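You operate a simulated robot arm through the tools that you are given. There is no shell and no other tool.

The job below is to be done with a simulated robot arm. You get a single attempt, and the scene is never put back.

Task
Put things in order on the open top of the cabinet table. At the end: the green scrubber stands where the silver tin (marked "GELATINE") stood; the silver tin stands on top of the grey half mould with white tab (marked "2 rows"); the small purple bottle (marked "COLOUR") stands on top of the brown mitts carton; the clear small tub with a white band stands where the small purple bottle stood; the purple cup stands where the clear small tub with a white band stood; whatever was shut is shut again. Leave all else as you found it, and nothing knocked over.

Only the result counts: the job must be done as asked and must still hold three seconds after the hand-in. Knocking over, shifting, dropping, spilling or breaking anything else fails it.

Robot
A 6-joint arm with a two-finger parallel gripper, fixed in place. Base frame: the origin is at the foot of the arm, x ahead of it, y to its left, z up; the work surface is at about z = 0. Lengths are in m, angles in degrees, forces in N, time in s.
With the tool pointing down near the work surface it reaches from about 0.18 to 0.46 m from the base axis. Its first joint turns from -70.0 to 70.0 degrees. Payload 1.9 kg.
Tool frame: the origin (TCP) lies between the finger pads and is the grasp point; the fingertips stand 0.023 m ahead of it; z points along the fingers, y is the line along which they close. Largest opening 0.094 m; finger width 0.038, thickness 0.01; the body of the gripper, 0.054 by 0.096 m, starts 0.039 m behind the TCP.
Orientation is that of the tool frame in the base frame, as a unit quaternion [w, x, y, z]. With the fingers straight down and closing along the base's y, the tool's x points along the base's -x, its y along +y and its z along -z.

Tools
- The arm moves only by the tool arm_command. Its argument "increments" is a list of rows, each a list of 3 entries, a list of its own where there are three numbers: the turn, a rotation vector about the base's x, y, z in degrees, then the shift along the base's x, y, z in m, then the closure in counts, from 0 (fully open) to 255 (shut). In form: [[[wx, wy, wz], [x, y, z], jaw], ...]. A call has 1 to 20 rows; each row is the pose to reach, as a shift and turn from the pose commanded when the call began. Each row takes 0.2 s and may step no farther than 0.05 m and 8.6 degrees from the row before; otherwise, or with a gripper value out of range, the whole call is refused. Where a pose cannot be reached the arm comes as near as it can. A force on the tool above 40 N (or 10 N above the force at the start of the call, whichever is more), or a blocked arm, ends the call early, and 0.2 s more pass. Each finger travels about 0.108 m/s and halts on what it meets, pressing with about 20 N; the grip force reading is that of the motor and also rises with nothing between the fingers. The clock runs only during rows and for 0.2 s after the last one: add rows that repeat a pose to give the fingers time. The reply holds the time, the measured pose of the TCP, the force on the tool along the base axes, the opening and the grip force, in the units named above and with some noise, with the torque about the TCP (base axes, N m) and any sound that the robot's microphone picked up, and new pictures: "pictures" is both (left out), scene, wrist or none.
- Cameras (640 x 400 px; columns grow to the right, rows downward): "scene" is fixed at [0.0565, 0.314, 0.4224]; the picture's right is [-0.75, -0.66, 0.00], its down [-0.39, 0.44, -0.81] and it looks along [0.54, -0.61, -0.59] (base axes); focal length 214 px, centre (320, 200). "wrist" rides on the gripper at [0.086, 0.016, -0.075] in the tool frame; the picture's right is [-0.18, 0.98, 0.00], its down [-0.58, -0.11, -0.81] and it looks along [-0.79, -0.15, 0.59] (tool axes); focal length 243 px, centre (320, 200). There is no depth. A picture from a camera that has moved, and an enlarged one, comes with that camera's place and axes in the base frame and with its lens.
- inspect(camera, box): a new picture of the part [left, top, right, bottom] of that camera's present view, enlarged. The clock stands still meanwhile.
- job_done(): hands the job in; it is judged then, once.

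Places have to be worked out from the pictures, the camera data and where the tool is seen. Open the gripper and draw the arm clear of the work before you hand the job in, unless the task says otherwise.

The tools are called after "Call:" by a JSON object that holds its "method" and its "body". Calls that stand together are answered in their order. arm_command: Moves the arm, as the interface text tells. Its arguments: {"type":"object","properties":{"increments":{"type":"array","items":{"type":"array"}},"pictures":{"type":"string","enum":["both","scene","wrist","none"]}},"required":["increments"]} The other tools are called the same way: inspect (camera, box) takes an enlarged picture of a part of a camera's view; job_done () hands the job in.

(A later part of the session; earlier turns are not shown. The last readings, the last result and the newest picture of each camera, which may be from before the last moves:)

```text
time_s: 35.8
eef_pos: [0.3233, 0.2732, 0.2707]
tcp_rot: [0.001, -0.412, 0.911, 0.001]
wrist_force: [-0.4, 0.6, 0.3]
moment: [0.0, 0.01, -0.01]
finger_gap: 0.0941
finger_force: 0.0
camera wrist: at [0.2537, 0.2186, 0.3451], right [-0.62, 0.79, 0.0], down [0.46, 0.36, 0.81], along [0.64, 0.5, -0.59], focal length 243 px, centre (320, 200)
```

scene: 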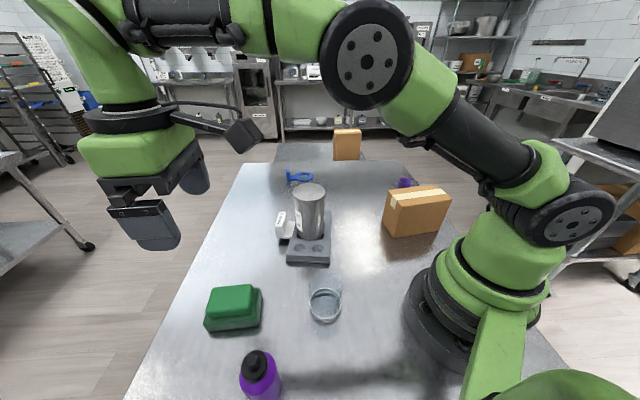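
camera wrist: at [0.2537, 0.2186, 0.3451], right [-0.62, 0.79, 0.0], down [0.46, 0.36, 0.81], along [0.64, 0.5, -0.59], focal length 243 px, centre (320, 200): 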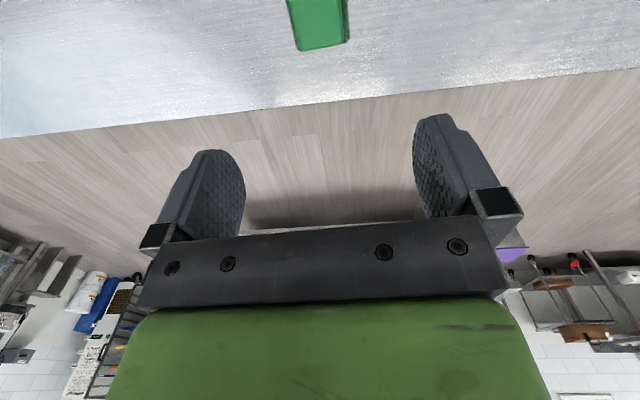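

The scrubber is down. I'll check its place against the tin's old footprint, and look at the bottle and tub again.

Call:
{"method": "inspect", "body": {"camera": "scene", "box": [180, 240, 300, 400]}}

Call:
{"method": "inspect", "body": {"camera": "wrist", "box": [240, 0, 400, 100]}}

```text
2.50 times, centred on (240, 320) of scene
camera zoom: at [0.0565, 0.314, 0.4224], right [-0.75, -0.66, 0.0], down [-0.39, 0.44, -0.81], along [0.54, -0.61, -0.59], focal length 536 px, centre (520, -100)
```

zoom: 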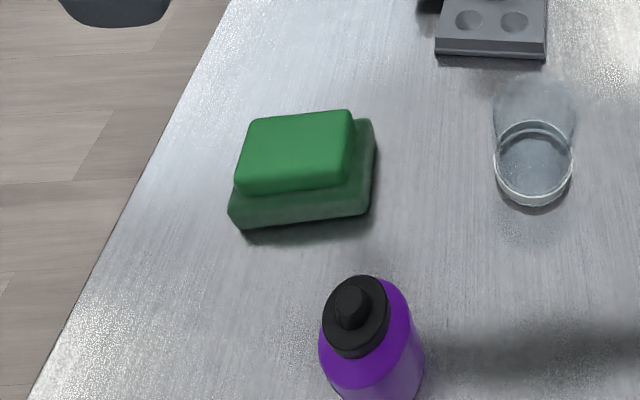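

```text
4.00 times, centred on (320, 50) of wrist
camera zoom: at [0.2537, 0.2186, 0.3451], right [-0.62, 0.79, 0.0], down [0.46, 0.36, 0.81], along [0.64, 0.5, -0.59], focal length 970 px, centre (320, 800)
```

zoom: 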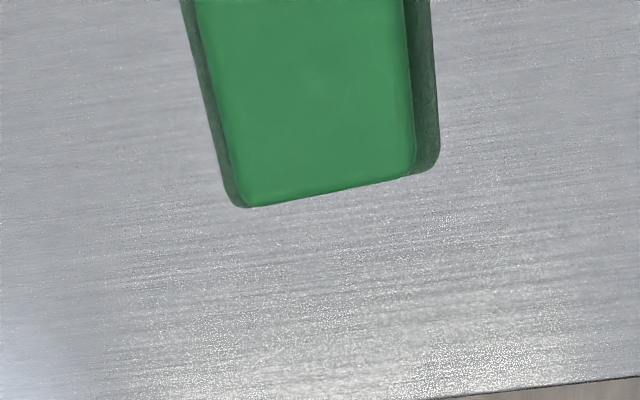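

The scrubber is centred within about 4 mm of the tin's old spot. Next I'll move toward the bottle, stay high, and view it from about 0.03 m behind.

Call:
{"method": "arm_command", "body": {"increments": [[[0, 0, 2], [-0.032, 0, 0], 0], [[0, 0, 4], [-0.064, 0, 0], 0], [[0, 0, 6], [-0.096, -0.001, 0], 0], [[0, 0, 8], [-0.128, -0.002, 0], 0], [[0, 0, 10], [-0.158, -0.003, 0], 0], [[0, 0, 10], [-0.158, -0.003, 0], 0], [[0, 0, 10], [-0.158, -0.003, 0], 0]], "pictures": "both"}}

Call:
{"method": "inspect", "body": {"camera": "wrist", "box": [160, 0, 480, 200]}}

```text
time_s: 37.4
eef_pos: [0.1647, 0.2645, 0.2712]
tcp_rot: [0.0, -0.49, 0.872, 0.0]
wrist_force: [-0.2, -0.4, -0.5]
moment: [0.02, -0.01, -0.01]
finger_gap: 0.0937
finger_force: 0.0
camera wrist: at [0.1057, 0.1994, 0.3464], right [-0.74, 0.67, 0.0], down [0.4, 0.44, 0.81], along [0.54, 0.6, -0.59], focal length 243 px, centre (320, 200)
```

scene: 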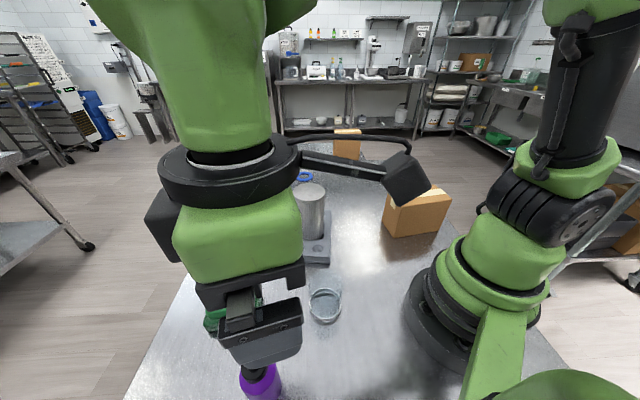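
wrist: 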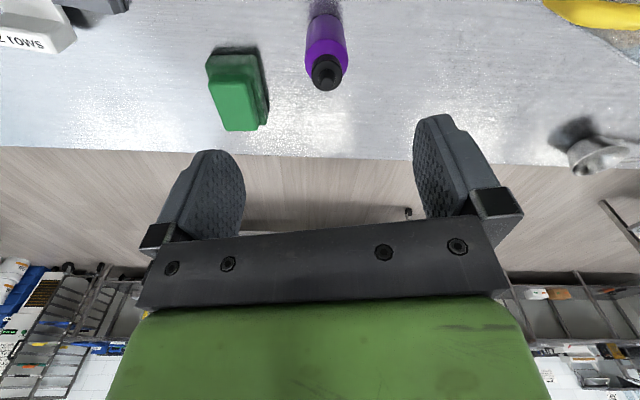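

```text
2.00 times, centred on (320, 100) of wrist
camera zoom: at [0.1057, 0.1994, 0.3464], right [-0.74, 0.67, 0.0], down [0.4, 0.44, 0.81], along [0.54, 0.6, -0.59], focal length 485 px, centre (320, 400)
```

zoom: 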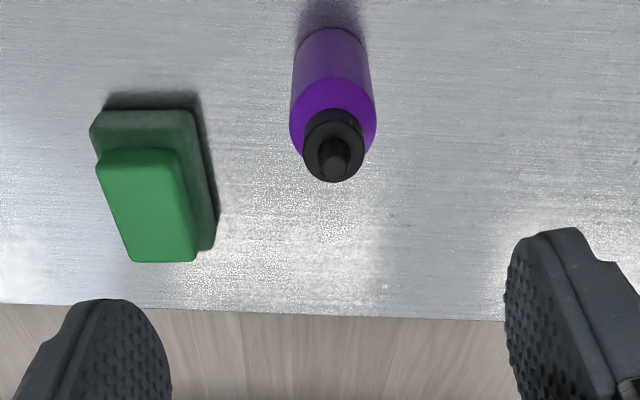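

The bottle stands at about (0.180, 0.292): body about 0.048 wide, shoulder at z≈0.076, nozzle tip at z≈0.114. I'll move above it and down to z≈0.155 (fingertips above the nozzle) to verify.

Call:
{"method": "arm_command", "body": {"increments": [[[0, 0, 0], [0.008, 0.014, -0.02], 0], [[0, 0, 0], [0.0155, 0.0275, -0.04], 0], [[0, 0, 0], [0.0155, 0.0275, -0.08], 0], [[0, 0, 0], [0.0155, 0.0275, -0.115], 0], [[0, 0, 0], [0.0155, 0.0275, -0.115], 0], [[0, 0, 0], [0.0155, 0.0275, -0.115], 0]], "pictures": "both"}}

Call:
{"method": "inspect", "body": {"camera": "wrist", "box": [160, 0, 480, 200]}}

```text
time_s: 38.8
eef_pos: [0.1805, 0.2935, 0.1554]
tcp_rot: [0.0, -0.489, 0.872, 0.001]
wrist_force: [0.0, 0.2, 0.2]
moment: [-0.01, 0.0, -0.02]
finger_gap: 0.094
finger_force: 0.0
camera wrist: at [0.1226, 0.2276, 0.2301], right [-0.74, 0.67, 0.0], down [0.4, 0.44, 0.81], along [0.54, 0.6, -0.59], focal length 243 px, centre (320, 200)
```

scene: 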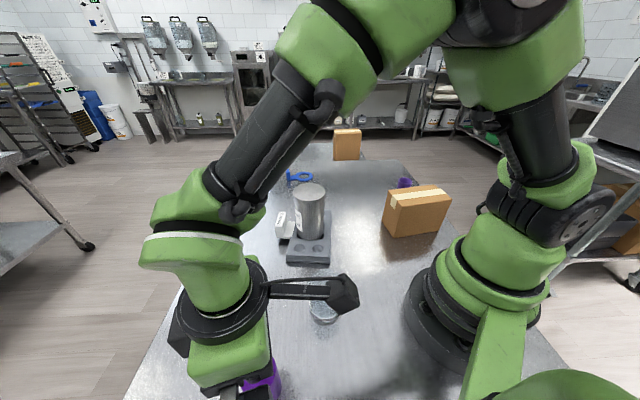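
wrist: 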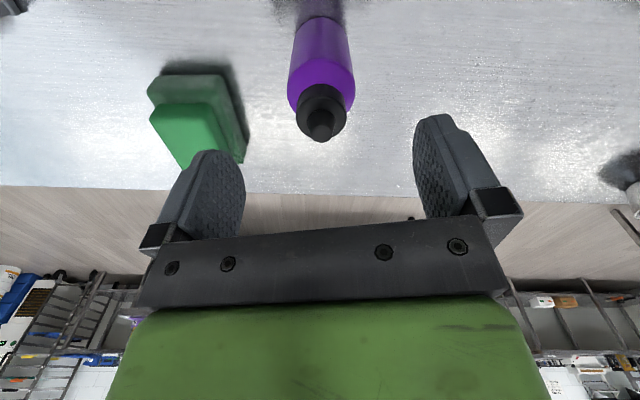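

```text
2.00 times, centred on (320, 100) of wrist
camera zoom: at [0.1226, 0.2276, 0.2301], right [-0.74, 0.67, 0.0], down [0.4, 0.44, 0.81], along [0.54, 0.6, -0.59], focal length 485 px, centre (320, 400)
```

zoom: 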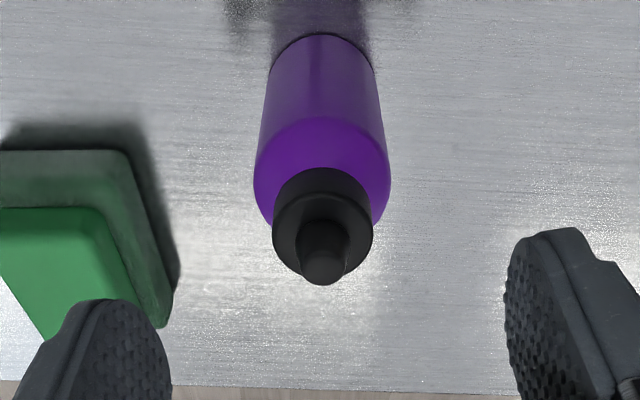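

The nozzle tip is at z≈0.117 and the body is centred between the fingers, with the scrubber clear of the left finger. I'll narrow the fingers a bit, go down to TCP z≈0.081, and grip the upper body.

Call:
{"method": "arm_command", "body": {"increments": [[[0, 0, 0], [0, -0.001, -0.02], 50], [[0, 0, 0], [0, -0.001, -0.045], 50], [[0, 0, 0], [0, -0.001, -0.065], 50], [[0, 0, 0], [0, -0.001, -0.074], 50], [[0, 0, 0], [0, -0.001, -0.074], 50]], "pictures": "both"}}

```text
time_s: 40.0
eef_pos: [0.1826, 0.2924, 0.0806]
tcp_rot: [0.001, -0.489, 0.872, 0.0]
wrist_force: [-1.1, -0.4, 0.0]
moment: [-0.01, 0.03, -0.02]
finger_gap: 0.0754
finger_force: 0.2
camera wrist: at [0.1233, 0.2265, 0.1567], right [-0.74, 0.67, 0.0], down [0.4, 0.44, 0.81], along [0.54, 0.6, -0.59], focal length 243 px, centre (320, 200)
```

scene: 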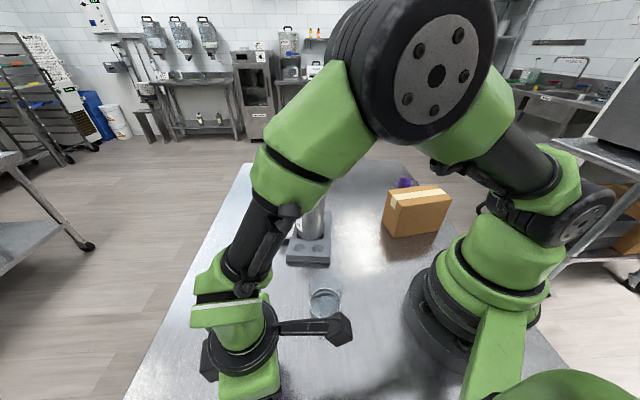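
wrist: 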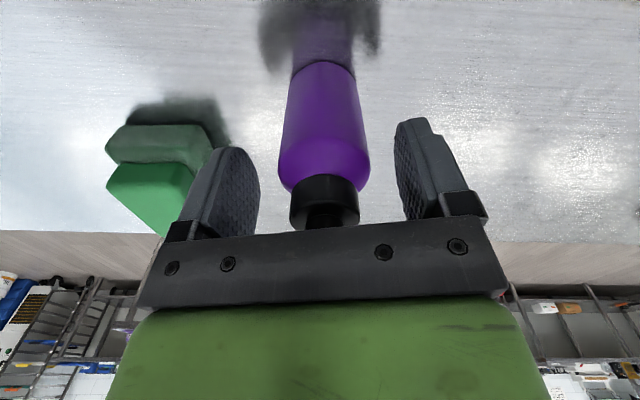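

No contact and the body is centred between the pads. I'll close on it now.

Call:
{"method": "arm_command", "body": {"increments": [[[0, 0, 0], [0, 0, 0], 110], [[0, 0, 0], [0, 0, 0], 160], [[0, 0, 0], [0, 0, 0], 160], [[0, 0, 0], [0, 0, 0], 160]], "pictures": "wrist"}}

```text
time_s: 41.0
eef_pos: [0.1819, 0.2925, 0.0816]
tcp_rot: [0.0, -0.49, 0.872, 0.0]
wrist_force: [-0.4, -0.3, -0.2]
moment: [0.01, -0.07, 0.0]
finger_gap: 0.0472
finger_force: 20.4
camera wrist: at [0.1233, 0.2264, 0.1568], right [-0.74, 0.67, 0.0], down [0.4, 0.44, 0.81], along [0.54, 0.6, -0.59], focal length 243 px, centre (320, 200)
```

wrist: 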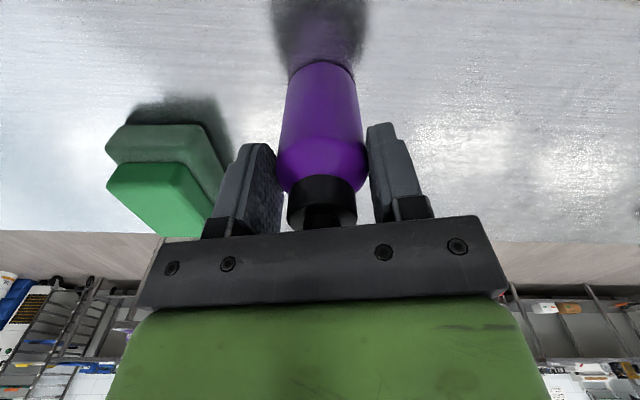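

Gripped at 0.0472; the bottle's spot is about (0.181, 0.2925). I'll lift straight up to z≈0.28.

Call:
{"method": "arm_command", "body": {"increments": [[[0, 0, 0], [0, 0, 0.01], 160], [[0, 0, 0], [0, 0, 0.03], 160], [[0, 0, 0], [0, 0, 0.06], 160], [[0, 0, 0], [0, 0, 0.1], 160], [[0, 0, 0], [0, 0, 0.14], 160], [[0, 0, 0], [0, 0, 0.17], 160], [[0, 0, 0], [0, 0, 0.19], 160], [[0, 0, 0], [0, 0, 0.2], 160], [[0, 0, 0], [0, 0, 0.2], 160]], "pictures": "both"}}

```text
time_s: 43.0
eef_pos: [0.1809, 0.2916, 0.2812]
tcp_rot: [0.001, -0.49, 0.872, 0.0]
wrist_force: [0.4, 0.5, -1.5]
moment: [0.02, 0.0, 0.04]
finger_gap: 0.0475
finger_force: 20.0
camera wrist: at [0.1215, 0.2263, 0.3572], right [-0.74, 0.67, 0.0], down [0.4, 0.44, 0.81], along [0.54, 0.6, -0.59], focal length 243 px, centre (320, 200)
```

scene: 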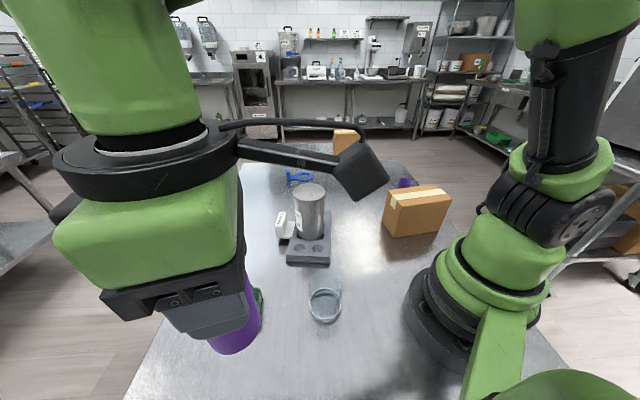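
wrist: 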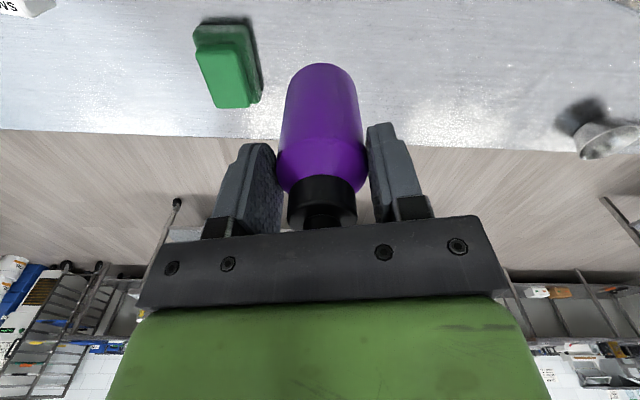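

The bottle is held. I'll enlarge the near carton to find its top face and any marking.

Call:
{"method": "inspect", "body": {"camera": "scene", "box": [370, 165, 470, 245]}}

Call:
{"method": "inspect", "body": {"camera": "scene", "box": [320, 120, 380, 170]}}

```text
5.00 times, centred on (420, 205) of scene
camera zoom: at [0.0565, 0.314, 0.4224], right [-0.75, -0.66, 0.0], down [-0.39, 0.44, -0.81], along [0.54, -0.61, -0.59], focal length 1072 px, centre (-180, 175)
```

zoom: 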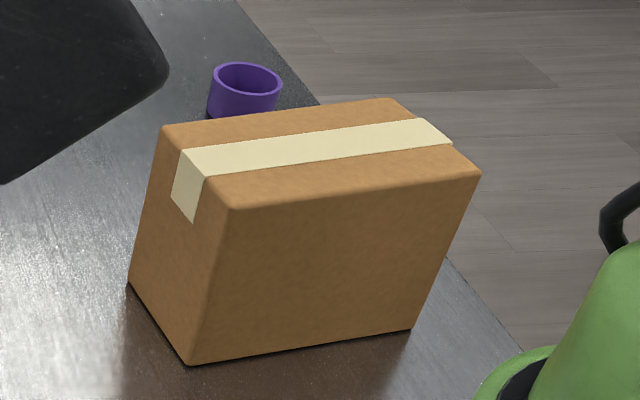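

```text
8.00 times, centred on (350, 145) of scene
camera zoom: at [0.0565, 0.314, 0.4224], right [-0.75, -0.66, 0.0], down [-0.39, 0.44, -0.81], along [0.54, -0.61, -0.59], focal length 1716 px, centre (80, 640)
```

zoom: 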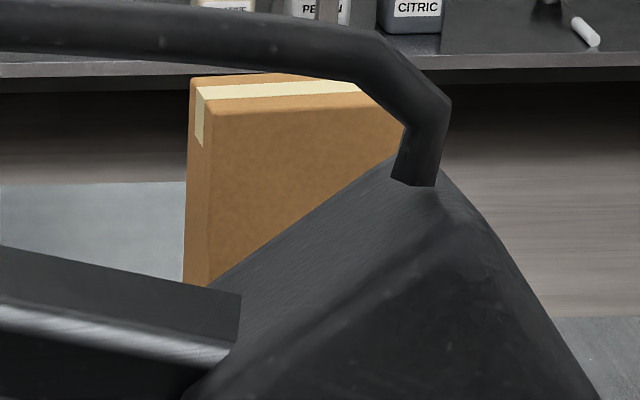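

The near carton's top is centred at about (0.165, -0.197) at z≈0.109, about 0.071 × 0.137; the far one is out of reach. I'll carry the bottle around in an arc at z≈0.30, yawing as I go.

Call:
{"method": "arm_command", "body": {"increments": [[[0, 0, -7], [0.014, -0.03, 0.005], 160], [[0, 0, -14], [0.036, -0.065, 0.01], 160], [[0, 0, -21], [0.057, -0.1, 0.015], 160], [[0, 0, -28], [0.077, -0.135, 0.02], 160], [[0, 0, -35], [0.095, -0.172, 0.02], 160], [[0, 0, -42], [0.106, -0.21, 0.02], 160], [[0, 0, -49], [0.111, -0.25, 0.02], 160], [[0, 0, -56], [0.111, -0.29, 0.02], 160], [[0, 0, -63], [0.106, -0.33, 0.02], 160], [[0, 0, -70], [0.092, -0.367, 0.02], 160], [[0, 0, -77], [0.071, -0.4, 0.02], 160], [[0, 0, -84], [0.046, -0.43, 0.02], 160], [[0, 0, -91], [0.03, -0.446, 0.02], 160], [[0, 0, -98], [0.02, -0.458, 0.02], 160], [[0, 0, -98], [0.02, -0.458, 0.02], 160], [[0, 0, -98], [0.02, -0.458, 0.02], 160]], "pictures": "both"}}

```text
time_s: 46.4
eef_pos: [0.1981, -0.1632, 0.3038]
tcp_rot: [0.001, 0.337, 0.941, -0.001]
wrist_force: [-0.5, -0.1, -1.1]
moment: [0.0, 0.04, 0.0]
finger_gap: 0.0476
finger_force: 20.0
camera wrist: at [0.1416, -0.096, 0.3772], right [0.77, 0.64, 0.0], down [0.38, -0.45, 0.81], along [0.52, -0.62, -0.59], focal length 243 px, centre (320, 200)
```

scene: 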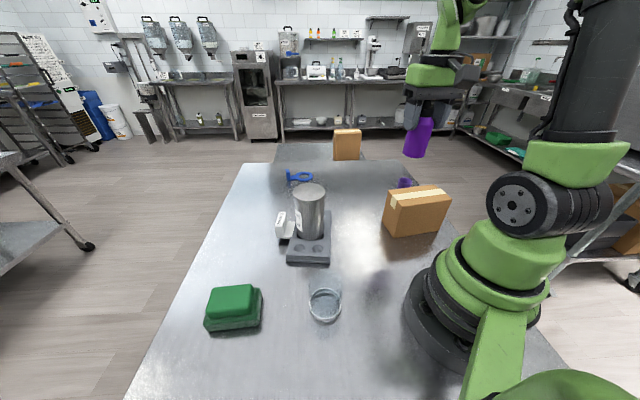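
wrist: 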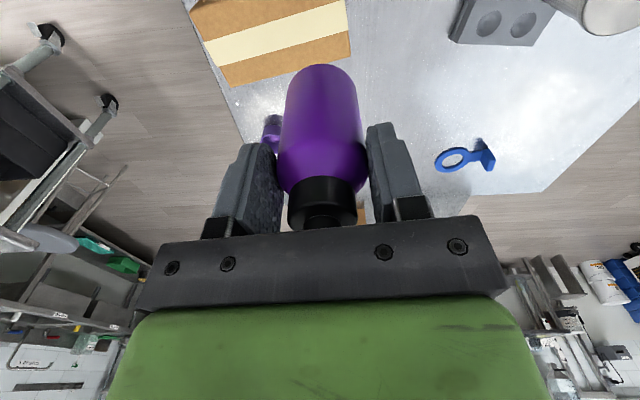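

The wrist view confirms the carton top centre at about (0.167, -0.196). I'll move over it and lower until the bottle's base is about 0.02 m above.

Call:
{"method": "arm_command", "body": {"increments": [[[0, 0, 0], [-0.0167, -0.0153, 0], 160], [[0, 0, 0], [-0.0334, -0.0306, 0], 160], [[0, 0, 0], [-0.0334, -0.0306, -0.02], 160], [[0, 0, 0], [-0.0334, -0.0306, -0.05], 160], [[0, 0, 0], [-0.0334, -0.0306, -0.08], 160], [[0, 0, 0], [-0.0334, -0.0306, -0.0915], 160], [[0, 0, 0], [-0.0334, -0.0306, -0.0915], 160], [[0, 0, 0], [-0.0334, -0.0306, -0.0915], 160]], "pictures": "both"}}

Call:
{"method": "inspect", "body": {"camera": "scene", "box": [350, 110, 490, 250]}}

```text
time_s: 48.2
eef_pos: [0.1681, -0.1953, 0.2109]
tcp_rot: [0.001, 0.338, 0.941, 0.0]
wrist_force: [-0.8, 0.0, -0.3]
moment: [-0.02, 0.03, 0.0]
finger_gap: 0.0473
finger_force: 19.5
camera wrist: at [0.111, -0.128, 0.2855], right [0.77, 0.64, 0.0], down [0.38, -0.45, 0.81], along [0.52, -0.62, -0.59], focal length 243 px, centre (320, 200)
```

scene: 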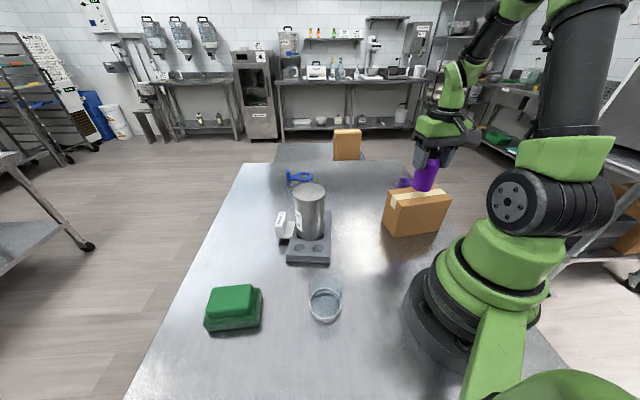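
wrist: 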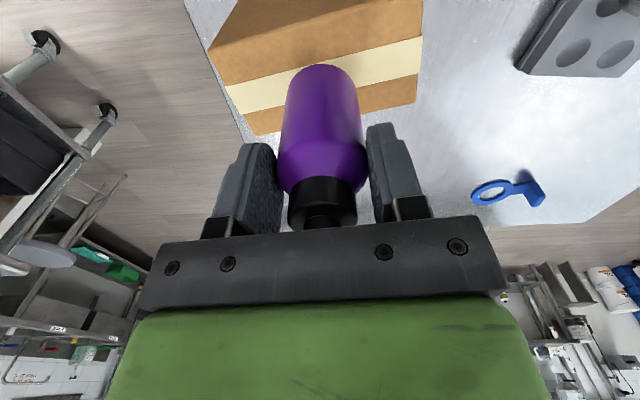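

```text
2.86 times, centred on (420, 180) of scene
camera zoom: at [0.0565, 0.314, 0.4224], right [-0.75, -0.66, 0.0], down [-0.39, 0.44, -0.81], along [0.54, -0.61, -0.59], focal length 613 px, centre (34, 257)
```

zoom: 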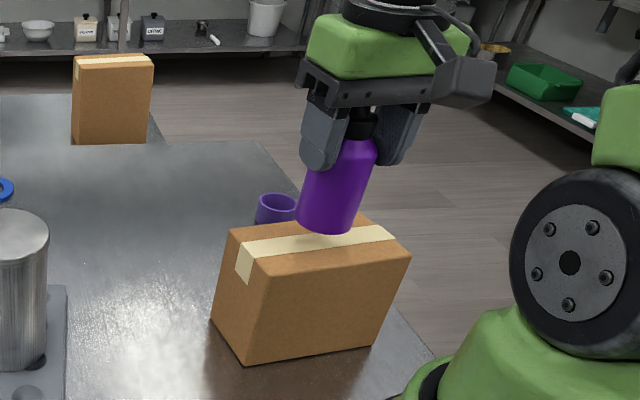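

The bottle is upright over the middle of the carton's top. I'll lower gently, watching force.

Call:
{"method": "arm_command", "body": {"increments": [[[0, 0, 0], [0, 0, -0.005], 160], [[0, 0, 0], [0, 0, -0.01], 160], [[0, 0, 0], [0, 0, -0.014], 160], [[0, 0, 0], [0, 0, -0.014], 160]], "pictures": "none"}}

```text
time_s: 49.2
eef_pos: [0.1668, -0.1952, 0.1971]
tcp_rot: [0.001, 0.337, 0.942, 0.001]
wrist_force: [-0.5, 0.4, -1.4]
moment: [0.0, -0.01, 0.0]
finger_gap: 0.0473
finger_force: 19.6
```

No contact yet. I'll lower 2 mm further.

Call:
{"method": "arm_command", "body": {"increments": [[[0, 0, 0], [0, 0, -0.001], 160], [[0, 0, 0], [0, 0, -0.002], 160], [[0, 0, 0], [0, 0, -0.003], 160], [[0, 0, 0], [0, 0, -0.003], 160]], "pictures": "none"}}

```text
time_s: 50.2
eef_pos: [0.1658, -0.1967, 0.1948]
tcp_rot: [0.001, 0.337, 0.942, 0.0]
wrist_force: [-0.1, -0.7, -0.9]
moment: [0.01, 0.05, 0.0]
finger_gap: 0.0478
finger_force: 19.8
```

Still hanging. I'll lower another 2 mm.

Call:
{"method": "arm_command", "body": {"increments": [[[0, 0, 0], [0, 0, -0.001], 160], [[0, 0, 0], [0, 0, -0.002], 160], [[0, 0, 0], [0, 0, -0.002], 160]], "pictures": "none"}}

```text
time_s: 51.0
eef_pos: [0.167, -0.1978, 0.1939]
tcp_rot: [0.001, 0.337, 0.942, 0.0]
wrist_force: [-0.1, 0.2, -1.6]
moment: [-0.01, -0.01, -0.02]
finger_gap: 0.0474
finger_force: 20.1
```

Still no contact. I'll lower another 2 mm.

Call:
{"method": "arm_command", "body": {"increments": [[[0, 0, 0], [0, 0, -0.001], 160], [[0, 0, 0], [0, 0, -0.002], 160], [[0, 0, 0], [0, 0, -0.002], 160]], "pictures": "scene"}}

Call:
{"method": "inspect", "body": {"camera": "scene", "box": [380, 140, 470, 240]}}

```text
time_s: 51.8
eef_pos: [0.1663, -0.1973, 0.1911]
tcp_rot: [0.002, 0.337, 0.941, -0.001]
wrist_force: [2.3, 1.3, 16.2]
moment: [-0.09, -0.24, 0.01]
finger_gap: 0.0477
finger_force: 19.9
```

scene: 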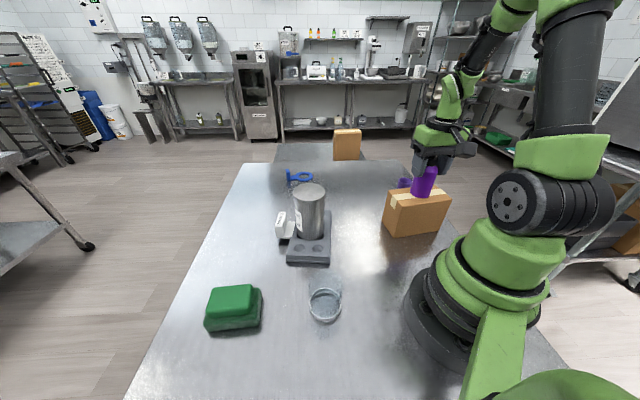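

```text
4.00 times, centred on (425, 190) of scene
camera zoom: at [0.0564, 0.3141, 0.4224], right [-0.75, -0.66, 0.0], down [-0.39, 0.44, -0.81], along [0.54, -0.61, -0.59], focal length 858 px, centre (-100, 240)
```

zoom: 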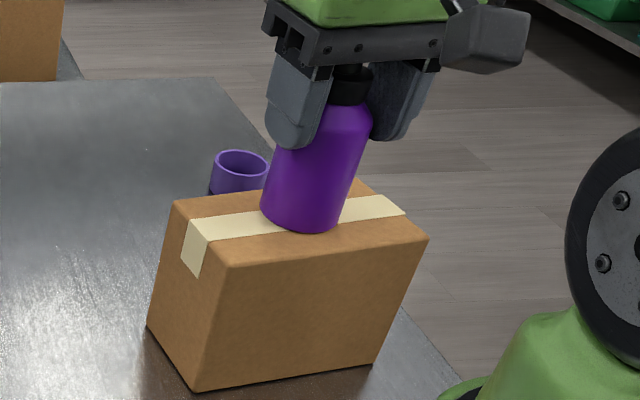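

Contact: the bottle stands on the carton (force jumped to +16 N). I'll ease off 1 mm, open, and rise clear.

Call:
{"method": "arm_command", "body": {"increments": [[[0, 0, 0], [0, 0, 0.001], 160], [[0, 0, 0], [0, 0, 0.001], 100], [[0, 0, 0], [0, 0, 0.001], 30], [[0, 0, 0], [0, 0, 0.001], 0], [[0, 0, 0], [0, 0, 0.001], 0], [[0, 0, 0], [0, 0, 0.02], 0], [[0, 0, 0], [0, 0, 0.05], 0], [[0, 0, 0], [0, 0, 0.09], 0], [[0, 0, 0], [0, 0, 0.12], 0], [[0, 0, 0], [0, 0, 0.12], 0]], "pictures": "both"}}

Call:
{"method": "inspect", "body": {"camera": "scene", "box": [380, 140, 470, 240]}}

```text
time_s: 54.0
eef_pos: [0.1654, -0.198, 0.313]
tcp_rot: [0.001, 0.337, 0.941, -0.001]
wrist_force: [-0.2, 0.9, -0.3]
moment: [-0.03, -0.03, 0.0]
finger_gap: 0.0942
finger_force: 0.1
camera wrist: at [0.1087, -0.1309, 0.3874], right [0.77, 0.64, 0.0], down [0.38, -0.45, 0.81], along [0.52, -0.62, -0.59], focal length 243 px, centre (320, 200)
```

scene: 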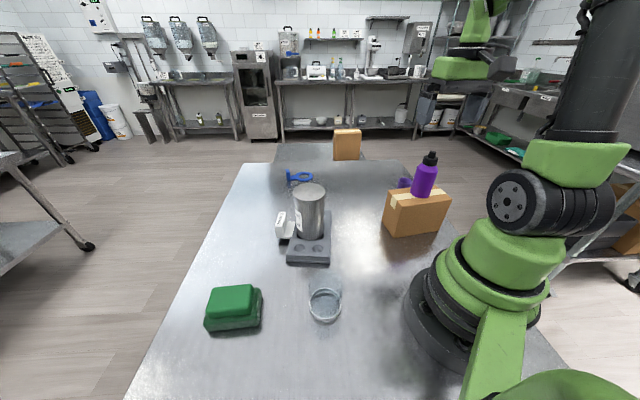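
wrist: 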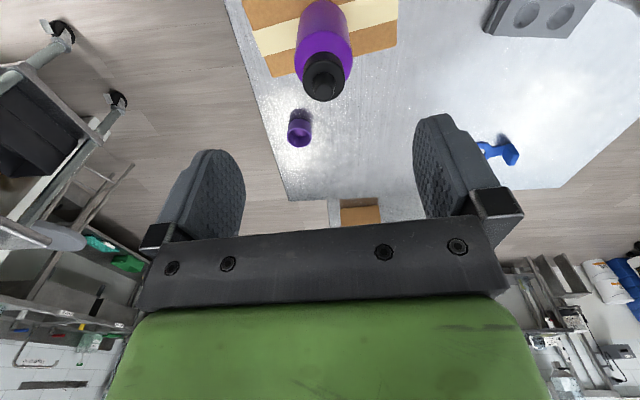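

```text
4.00 times, centred on (425, 190) of scene
camera zoom: at [0.0565, 0.314, 0.4224], right [-0.75, -0.66, 0.0], down [-0.39, 0.44, -0.81], along [0.54, -0.61, -0.59], focal length 858 px, centre (-100, 240)
```

zoom: 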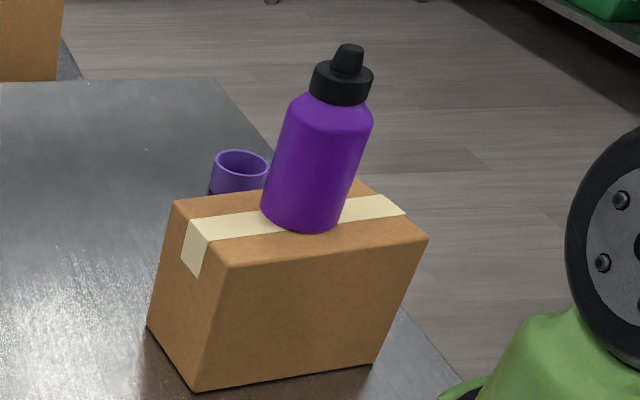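

The bottle stands well on the carton. Now I'll swing back around in an arc to a viewpoint behind the clear tub, near (0.175, 0.125).

Call:
{"method": "arm_command", "body": {"increments": [[[0, 0, 7.9], [0.023, 0.021, 0], 0], [[0, 0, 15.8], [0.051, 0.046, 0], 0], [[0, 0, 23.7], [0.078, 0.076, 0], 0], [[0, 0, 31.6], [0.095, 0.111, 0], 0], [[0, 0, 39.5], [0.103, 0.151, 0], 0], [[0, 0, 47.4], [0.103, 0.191, 0], 0], [[0, 0, 55.3], [0.095, 0.23, 0], 0], [[0, 0, 63.2], [0.078, 0.264, 0], 0], [[0, 0, 71.1], [0.053, 0.292, -0.01], 0], [[0, 0, 79], [0.028, 0.311, -0.03], 0], [[0, 0, 79], [0.008, 0.321, -0.049], 0], [[0, 0, 79], [0.008, 0.321, -0.049], 0], [[0, 0, 79], [0.008, 0.321, -0.049], 0]], "pictures": "both"}}

Call:
{"method": "inspect", "body": {"camera": "wrist", "box": [160, 0, 480, 200]}}

```text
time_s: 56.8
eef_pos: [0.1733, 0.1236, 0.2592]
tcp_rot: [0.001, -0.339, 0.941, 0.001]
wrist_force: [0.1, -0.7, 0.2]
moment: [0.02, 0.01, -0.03]
finger_gap: 0.0938
finger_force: 0.0
camera wrist: at [0.097, 0.0811, 0.3333], right [-0.48, 0.87, 0.0], down [0.52, 0.29, 0.81], along [0.71, 0.39, -0.59], focal length 243 px, centre (320, 200)
```

scene: 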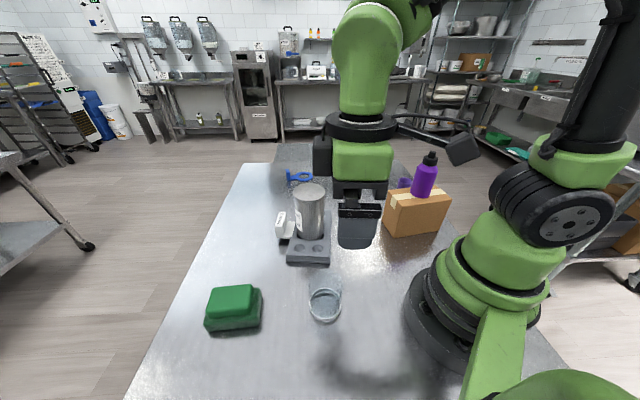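
wrist: 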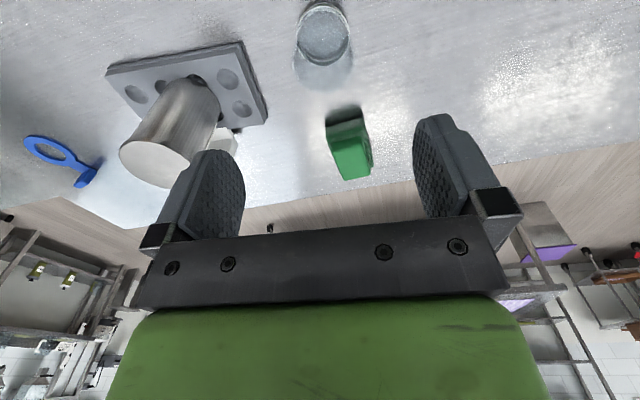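

```text
2.00 times, centred on (320, 100) of wrist
camera zoom: at [0.097, 0.0811, 0.3333], right [-0.48, 0.87, 0.0], down [0.52, 0.29, 0.81], along [0.71, 0.39, -0.59], focal length 485 px, centre (320, 400)
```

zoom: 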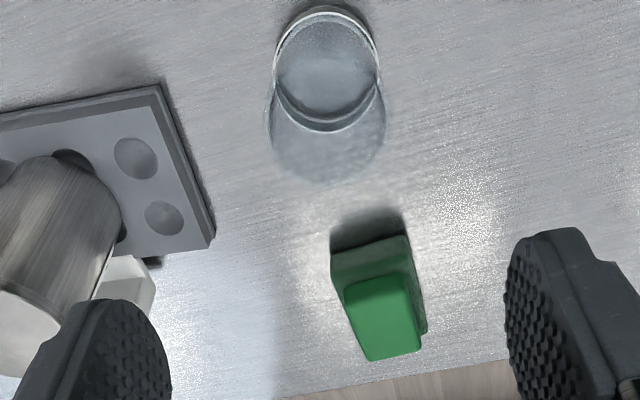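

The tub is about 0.06 wide and 0.083 tall, centred near (0.194, 0.141). I'll move above it to z≈0.14, with fingertips over the rim, and check.

Call:
{"method": "arm_command", "body": {"increments": [[[0, 0, 0], [0.01, 0.008, -0.02], 0], [[0, 0, 0], [0.019, 0.016, -0.05], 0], [[0, 0, 0], [0.019, 0.016, -0.09], 0], [[0, 0, 0], [0.019, 0.016, -0.12], 0], [[0, 0, 0], [0.019, 0.016, -0.12], 0], [[0, 0, 0], [0.019, 0.016, -0.12], 0]], "pictures": "both"}}

Call:
{"method": "inspect", "body": {"camera": "wrist", "box": [160, 0, 480, 200]}}

Call:
{"method": "inspect", "body": {"camera": "scene", "box": [280, 240, 370, 340]}}

```text
time_s: 58.2
eef_pos: [0.1932, 0.1392, 0.1394]
tcp_rot: [0.001, -0.338, 0.941, 0.0]
wrist_force: [0.0, 1.1, -0.5]
moment: [0.02, 0.01, -0.03]
finger_gap: 0.0941
finger_force: 0.2
camera wrist: at [0.1162, 0.0964, 0.2138], right [-0.48, 0.87, 0.0], down [0.52, 0.29, 0.81], along [0.71, 0.39, -0.59], focal length 243 px, centre (320, 200)
```

scene: 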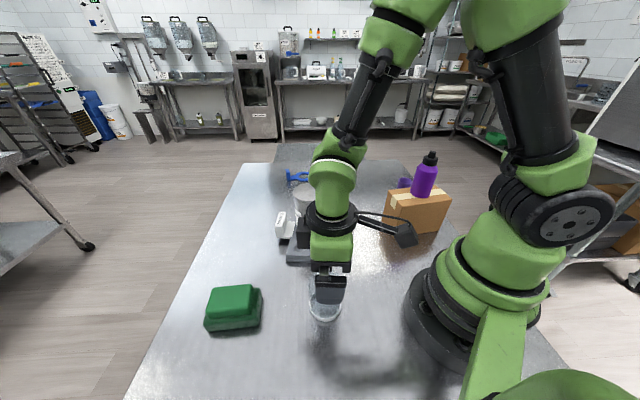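
wrist: 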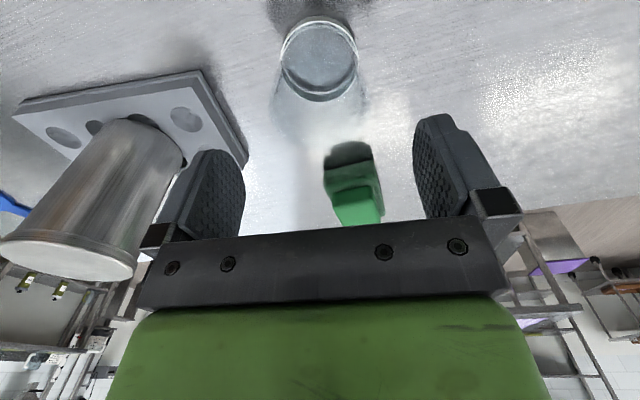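

```text
2.00 times, centred on (320, 100) of wrist
camera zoom: at [0.1162, 0.0964, 0.2138], right [-0.48, 0.87, 0.0], down [0.52, 0.29, 0.81], along [0.71, 0.39, -0.59], focal length 485 px, centre (320, 400)
```

zoom: 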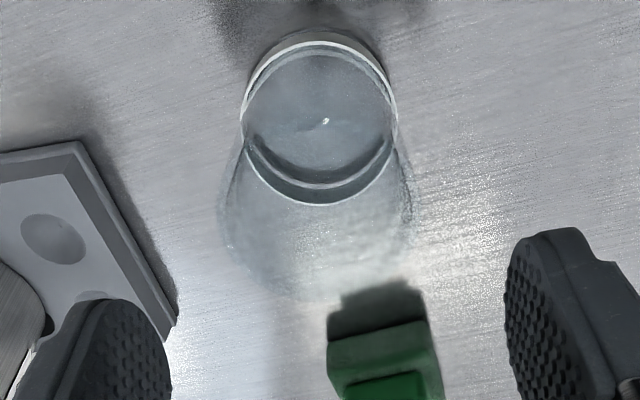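

```text
4.00 times, centred on (325, 290) of scene
camera zoom: at [0.0565, 0.314, 0.4224], right [-0.75, -0.66, 0.0], down [-0.39, 0.44, -0.81], along [0.54, -0.61, -0.59], focal length 858 px, centre (300, -160)
```

zoom: 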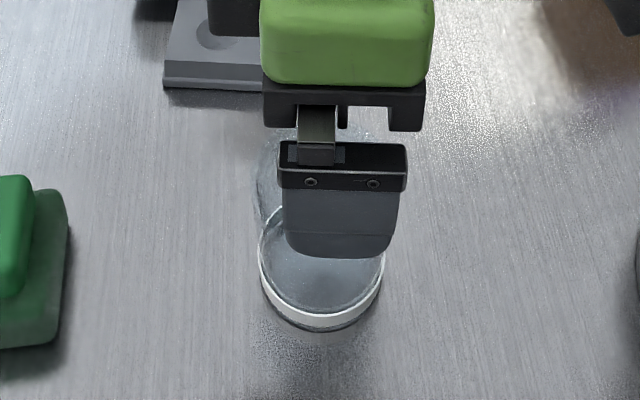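

The tub is centred at about (0.193, 0.139), within 2 mm of the TCP. I'll lower to TCP z≈0.053 and check before closing.

Call:
{"method": "arm_command", "body": {"increments": [[[0, 0, 0], [-0.0005, -0.001, -0.025], 0], [[0, 0, 0], [-0.001, -0.001, -0.05], 0], [[0, 0, 0], [-0.001, -0.001, -0.075], 0], [[0, 0, 0], [-0.001, -0.001, -0.087], 0], [[0, 0, 0], [-0.001, -0.001, -0.087], 0]], "pictures": "both"}}

```text
time_s: 59.4
eef_pos: [0.1911, 0.1417, 0.0538]
tcp_rot: [0.001, -0.338, 0.941, 0.001]
wrist_force: [-0.5, -0.3, -0.3]
moment: [0.02, -0.02, -0.02]
finger_gap: 0.0937
finger_force: 0.1
camera wrist: at [0.115, 0.0992, 0.1282], right [-0.48, 0.87, 0.0], down [0.52, 0.29, 0.81], along [0.71, 0.39, -0.59], focal length 243 px, centre (320, 200)
```

scene: 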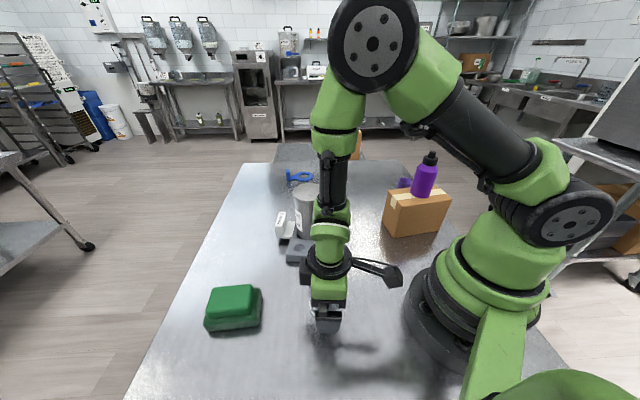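
wrist: 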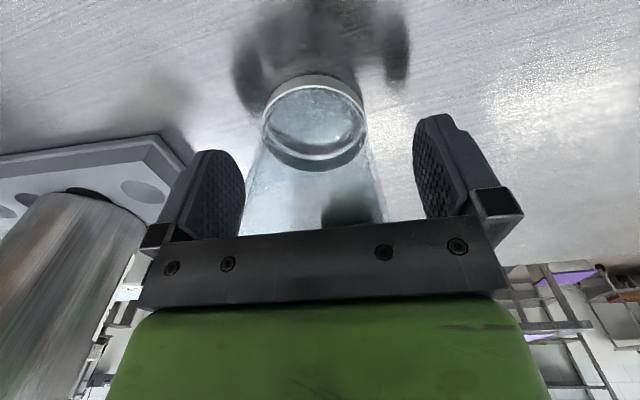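

The tub sits about 2 mm left of centre between the fingers. I'll shift slightly and close gradually.

Call:
{"method": "arm_command", "body": {"increments": [[[0, 0, 0], [0.0013, -0.0015, 0], 20], [[0, 0, 0], [0.0013, -0.0015, 0], 50], [[0, 0, 0], [0.0013, -0.0015, 0], 75], [[0, 0, 0], [0.0013, -0.0015, 0], 90], [[0, 0, 0], [0.0013, -0.0015, 0], 105], [[0, 0, 0], [0.0013, -0.0015, 0], 120], [[0, 0, 0], [0.0013, -0.0015, 0], 120]], "pictures": "wrist"}}

```text
time_s: 61.0
eef_pos: [0.1936, 0.1384, 0.0543]
tcp_rot: [0.0, -0.339, 0.941, 0.0]
wrist_force: [0.6, 0.3, 0.4]
moment: [-0.01, -0.07, 0.01]
finger_gap: 0.0647
finger_force: 20.2
camera wrist: at [0.1171, 0.0964, 0.128], right [-0.48, 0.87, 0.0], down [0.52, 0.29, 0.81], along [0.71, 0.39, -0.59], focal length 243 px, centre (320, 200)
```

wrist: 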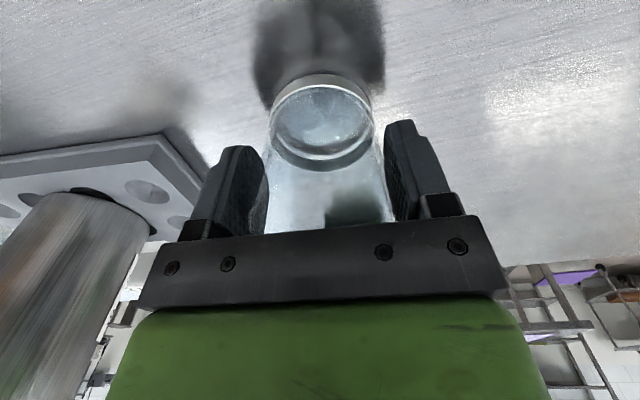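

Gripped at 0.0647; the tub's spot is about (0.194, 0.139). I'll lift slowly and check the weight.

Call:
{"method": "arm_command", "body": {"increments": [[[0, 0, 0], [0, 0, 0.005], 120], [[0, 0, 0], [0, 0, 0.015], 120], [[0, 0, 0], [0, 0, 0.03], 120], [[0, 0, 0], [0, 0, 0.05], 120], [[0, 0, 0], [0, 0, 0.065], 120], [[0, 0, 0], [0, 0, 0.07], 120], [[0, 0, 0], [0, 0, 0.07], 120]], "pictures": "both"}}

```text
time_s: 62.6
eef_pos: [0.1941, 0.138, 0.1259]
tcp_rot: [0.001, -0.339, 0.941, 0.0]
wrist_force: [0.0, 0.3, -0.9]
moment: [0.01, -0.02, 0.0]
finger_gap: 0.0648
finger_force: 20.5
camera wrist: at [0.1172, 0.095, 0.1999], right [-0.48, 0.87, 0.0], down [0.52, 0.29, 0.81], along [0.71, 0.39, -0.59], focal length 243 px, centre (320, 200)
```

scene: 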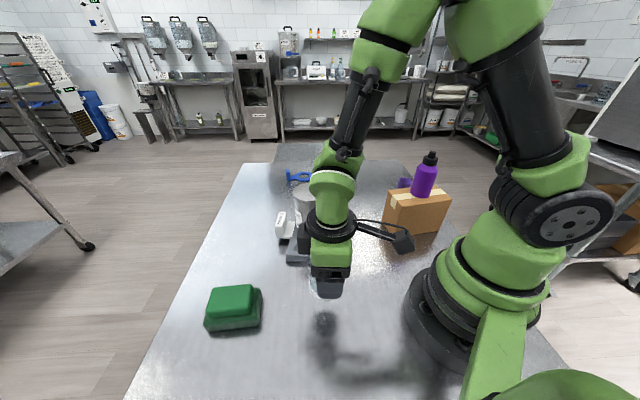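
wrist: 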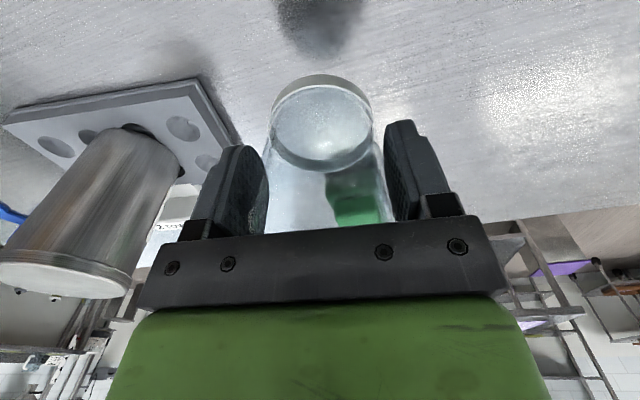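

The tub is light and held level. I'll carry it to above the bottle's old spot, (0.1805, 0.2926).

Call:
{"method": "arm_command", "body": {"increments": [[[0, 0, 0], [-0.001, 0.012, 0], 120], [[0, 0, 0], [-0.003, 0.035, 0], 120], [[0, 0, 0], [-0.0055, 0.062, 0], 120], [[0, 0, 0], [-0.008, 0.09, 0], 120], [[0, 0, 0], [-0.0105, 0.118, 0], 120], [[0, 0, 0], [-0.0125, 0.141, 0], 120], [[0, 0, 0], [-0.0138, 0.1541, 0], 120], [[0, 0, 0], [-0.0138, 0.1541, 0], 120], [[0, 0, 0], [-0.0138, 0.1541, 0], 120]], "pictures": "both"}}

```text
time_s: 64.6
eef_pos: [0.1822, 0.2916, 0.1258]
tcp_rot: [0.0, -0.339, 0.941, 0.001]
wrist_force: [0.5, -0.9, -1.0]
moment: [-0.03, -0.01, -0.02]
finger_gap: 0.0644
finger_force: 20.0
camera wrist: at [0.1053, 0.2491, 0.2005], right [-0.48, 0.87, 0.0], down [0.52, 0.29, 0.81], along [0.71, 0.39, -0.59], focal length 243 px, centre (320, 200)
```

scene: 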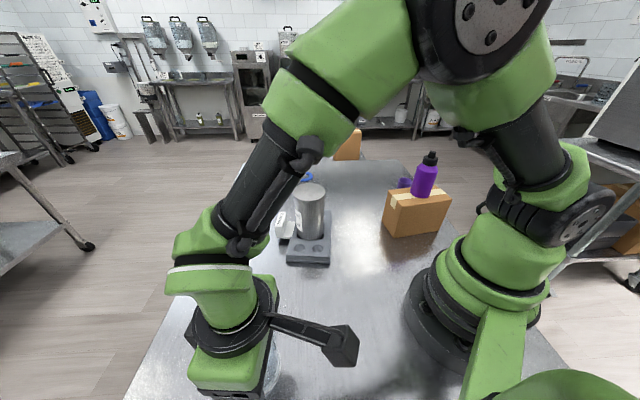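
wrist: 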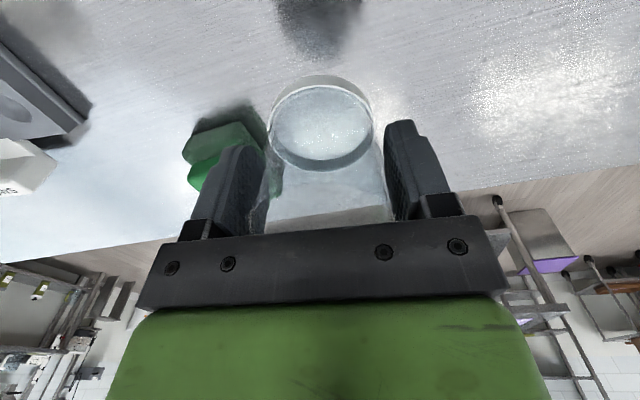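

Over the old bottle spot. I'll lower to about 7 mm above the table.

Call:
{"method": "arm_command", "body": {"increments": [[[0, 0, 0], [0, 0, -0.015], 120], [[0, 0, 0], [0, 0, -0.035], 120], [[0, 0, 0], [0, 0, -0.052], 120], [[0, 0, 0], [0, 0, -0.063], 120], [[0, 0, 0], [0, 0, -0.066], 120], [[0, 0, 0], [0, 0, -0.066], 120]], "pictures": "none"}}

```text
time_s: 66.0
eef_pos: [0.1813, 0.2907, 0.0584]
tcp_rot: [0.002, -0.339, 0.941, 0.001]
wrist_force: [-0.2, -0.3, -0.8]
moment: [-0.01, 0.01, 0.0]
finger_gap: 0.0649
finger_force: 20.2
```

Still free. I'll go down in millimetre steps for contact.

Call:
{"method": "arm_command", "body": {"increments": [[[0, 0, 0], [0, 0, -0.001], 120], [[0, 0, 0], [0, 0, -0.002], 120], [[0, 0, 0], [0, 0, -0.003], 120], [[0, 0, 0], [0, 0, -0.003], 120]], "pictures": "none"}}

```text
time_s: 67.0
eef_pos: [0.1815, 0.2918, 0.0546]
tcp_rot: [0.001, -0.339, 0.941, 0.0]
wrist_force: [-0.9, 0.2, 0.4]
moment: [0.0, 0.02, -0.03]
finger_gap: 0.0645
finger_force: 20.1
```

Weight reading is nearly gone, so contact is close. I'll go 1 mm further.

Call:
{"method": "arm_command", "body": {"increments": [[[0, 0, 0], [0, 0, -0.001], 120], [[0, 0, 0], [0, 0, -0.001], 120]], "pictures": "none"}}

```text
time_s: 67.6
eef_pos: [0.1809, 0.2927, 0.0544]
tcp_rot: [0.001, -0.339, 0.941, 0.0]
wrist_force: [0.3, 0.1, -1.0]
moment: [0.01, 0.0, -0.02]
finger_gap: 0.0644
finger_force: 19.8
```

Not yet in contact. I'll go another 1 to 2 mm.

Call:
{"method": "arm_command", "body": {"increments": [[[0, 0, 0], [0, 0, -0.001], 120], [[0, 0, 0], [0, 0, -0.0015], 120], [[0, 0, 0], [0, 0, -0.0015], 120]], "pictures": "none"}}

```text
time_s: 68.4
eef_pos: [0.1816, 0.2917, 0.0535]
tcp_rot: [0.001, -0.338, 0.941, 0.001]
wrist_force: [-1.4, 2.0, 6.5]
moment: [-0.01, 0.0, -0.01]
finger_gap: 0.0648
finger_force: 19.6
```

Contact at about +6.5 N: the tub is on the table. I'll open gradually and rise straight up.

Call:
{"method": "arm_command", "body": {"increments": [[[0, 0, 0], [0, 0, 0.0005], 100], [[0, 0, 0], [0, 0, 0.0005], 70], [[0, 0, 0], [0, 0, 0.0005], 30], [[0, 0, 0], [0, 0, 0.0005], 0], [[0, 0, 0], [0, 0, 0.0005], 0], [[0, 0, 0], [0, 0, 0.02], 0], [[0, 0, 0], [0, 0, 0.05], 0], [[0, 0, 0], [0, 0, 0.09], 0], [[0, 0, 0], [0, 0, 0.14], 0], [[0, 0, 0], [0, 0, 0.19], 0], [[0, 0, 0], [0, 0, 0.23], 0], [[0, 0, 0], [0, 0, 0.23], 0]], "pictures": "both"}}

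```text
time_s: 71.0
eef_pos: [0.1802, 0.2927, 0.2802]
tcp_rot: [0.001, -0.339, 0.941, 0.001]
wrist_force: [-0.6, -1.5, 0.5]
moment: [0.0, -0.01, -0.03]
finger_gap: 0.0941
finger_force: 0.0
camera wrist: at [0.103, 0.2497, 0.354], right [-0.48, 0.87, 0.0], down [0.52, 0.29, 0.81], along [0.71, 0.39, -0.59], focal length 243 px, centre (320, 200)
```

scene: 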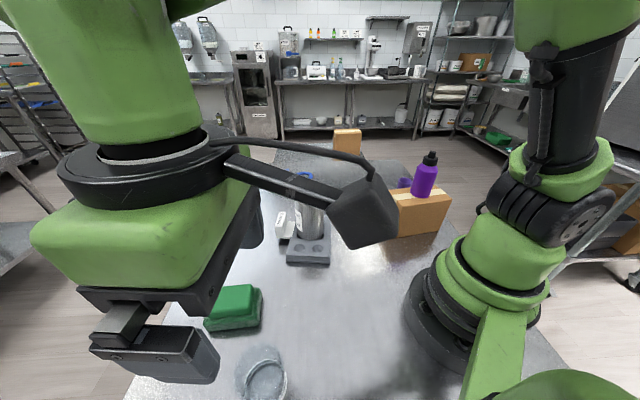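
wrist: 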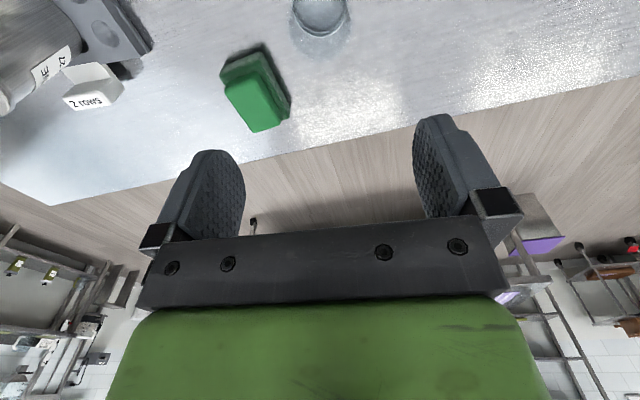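

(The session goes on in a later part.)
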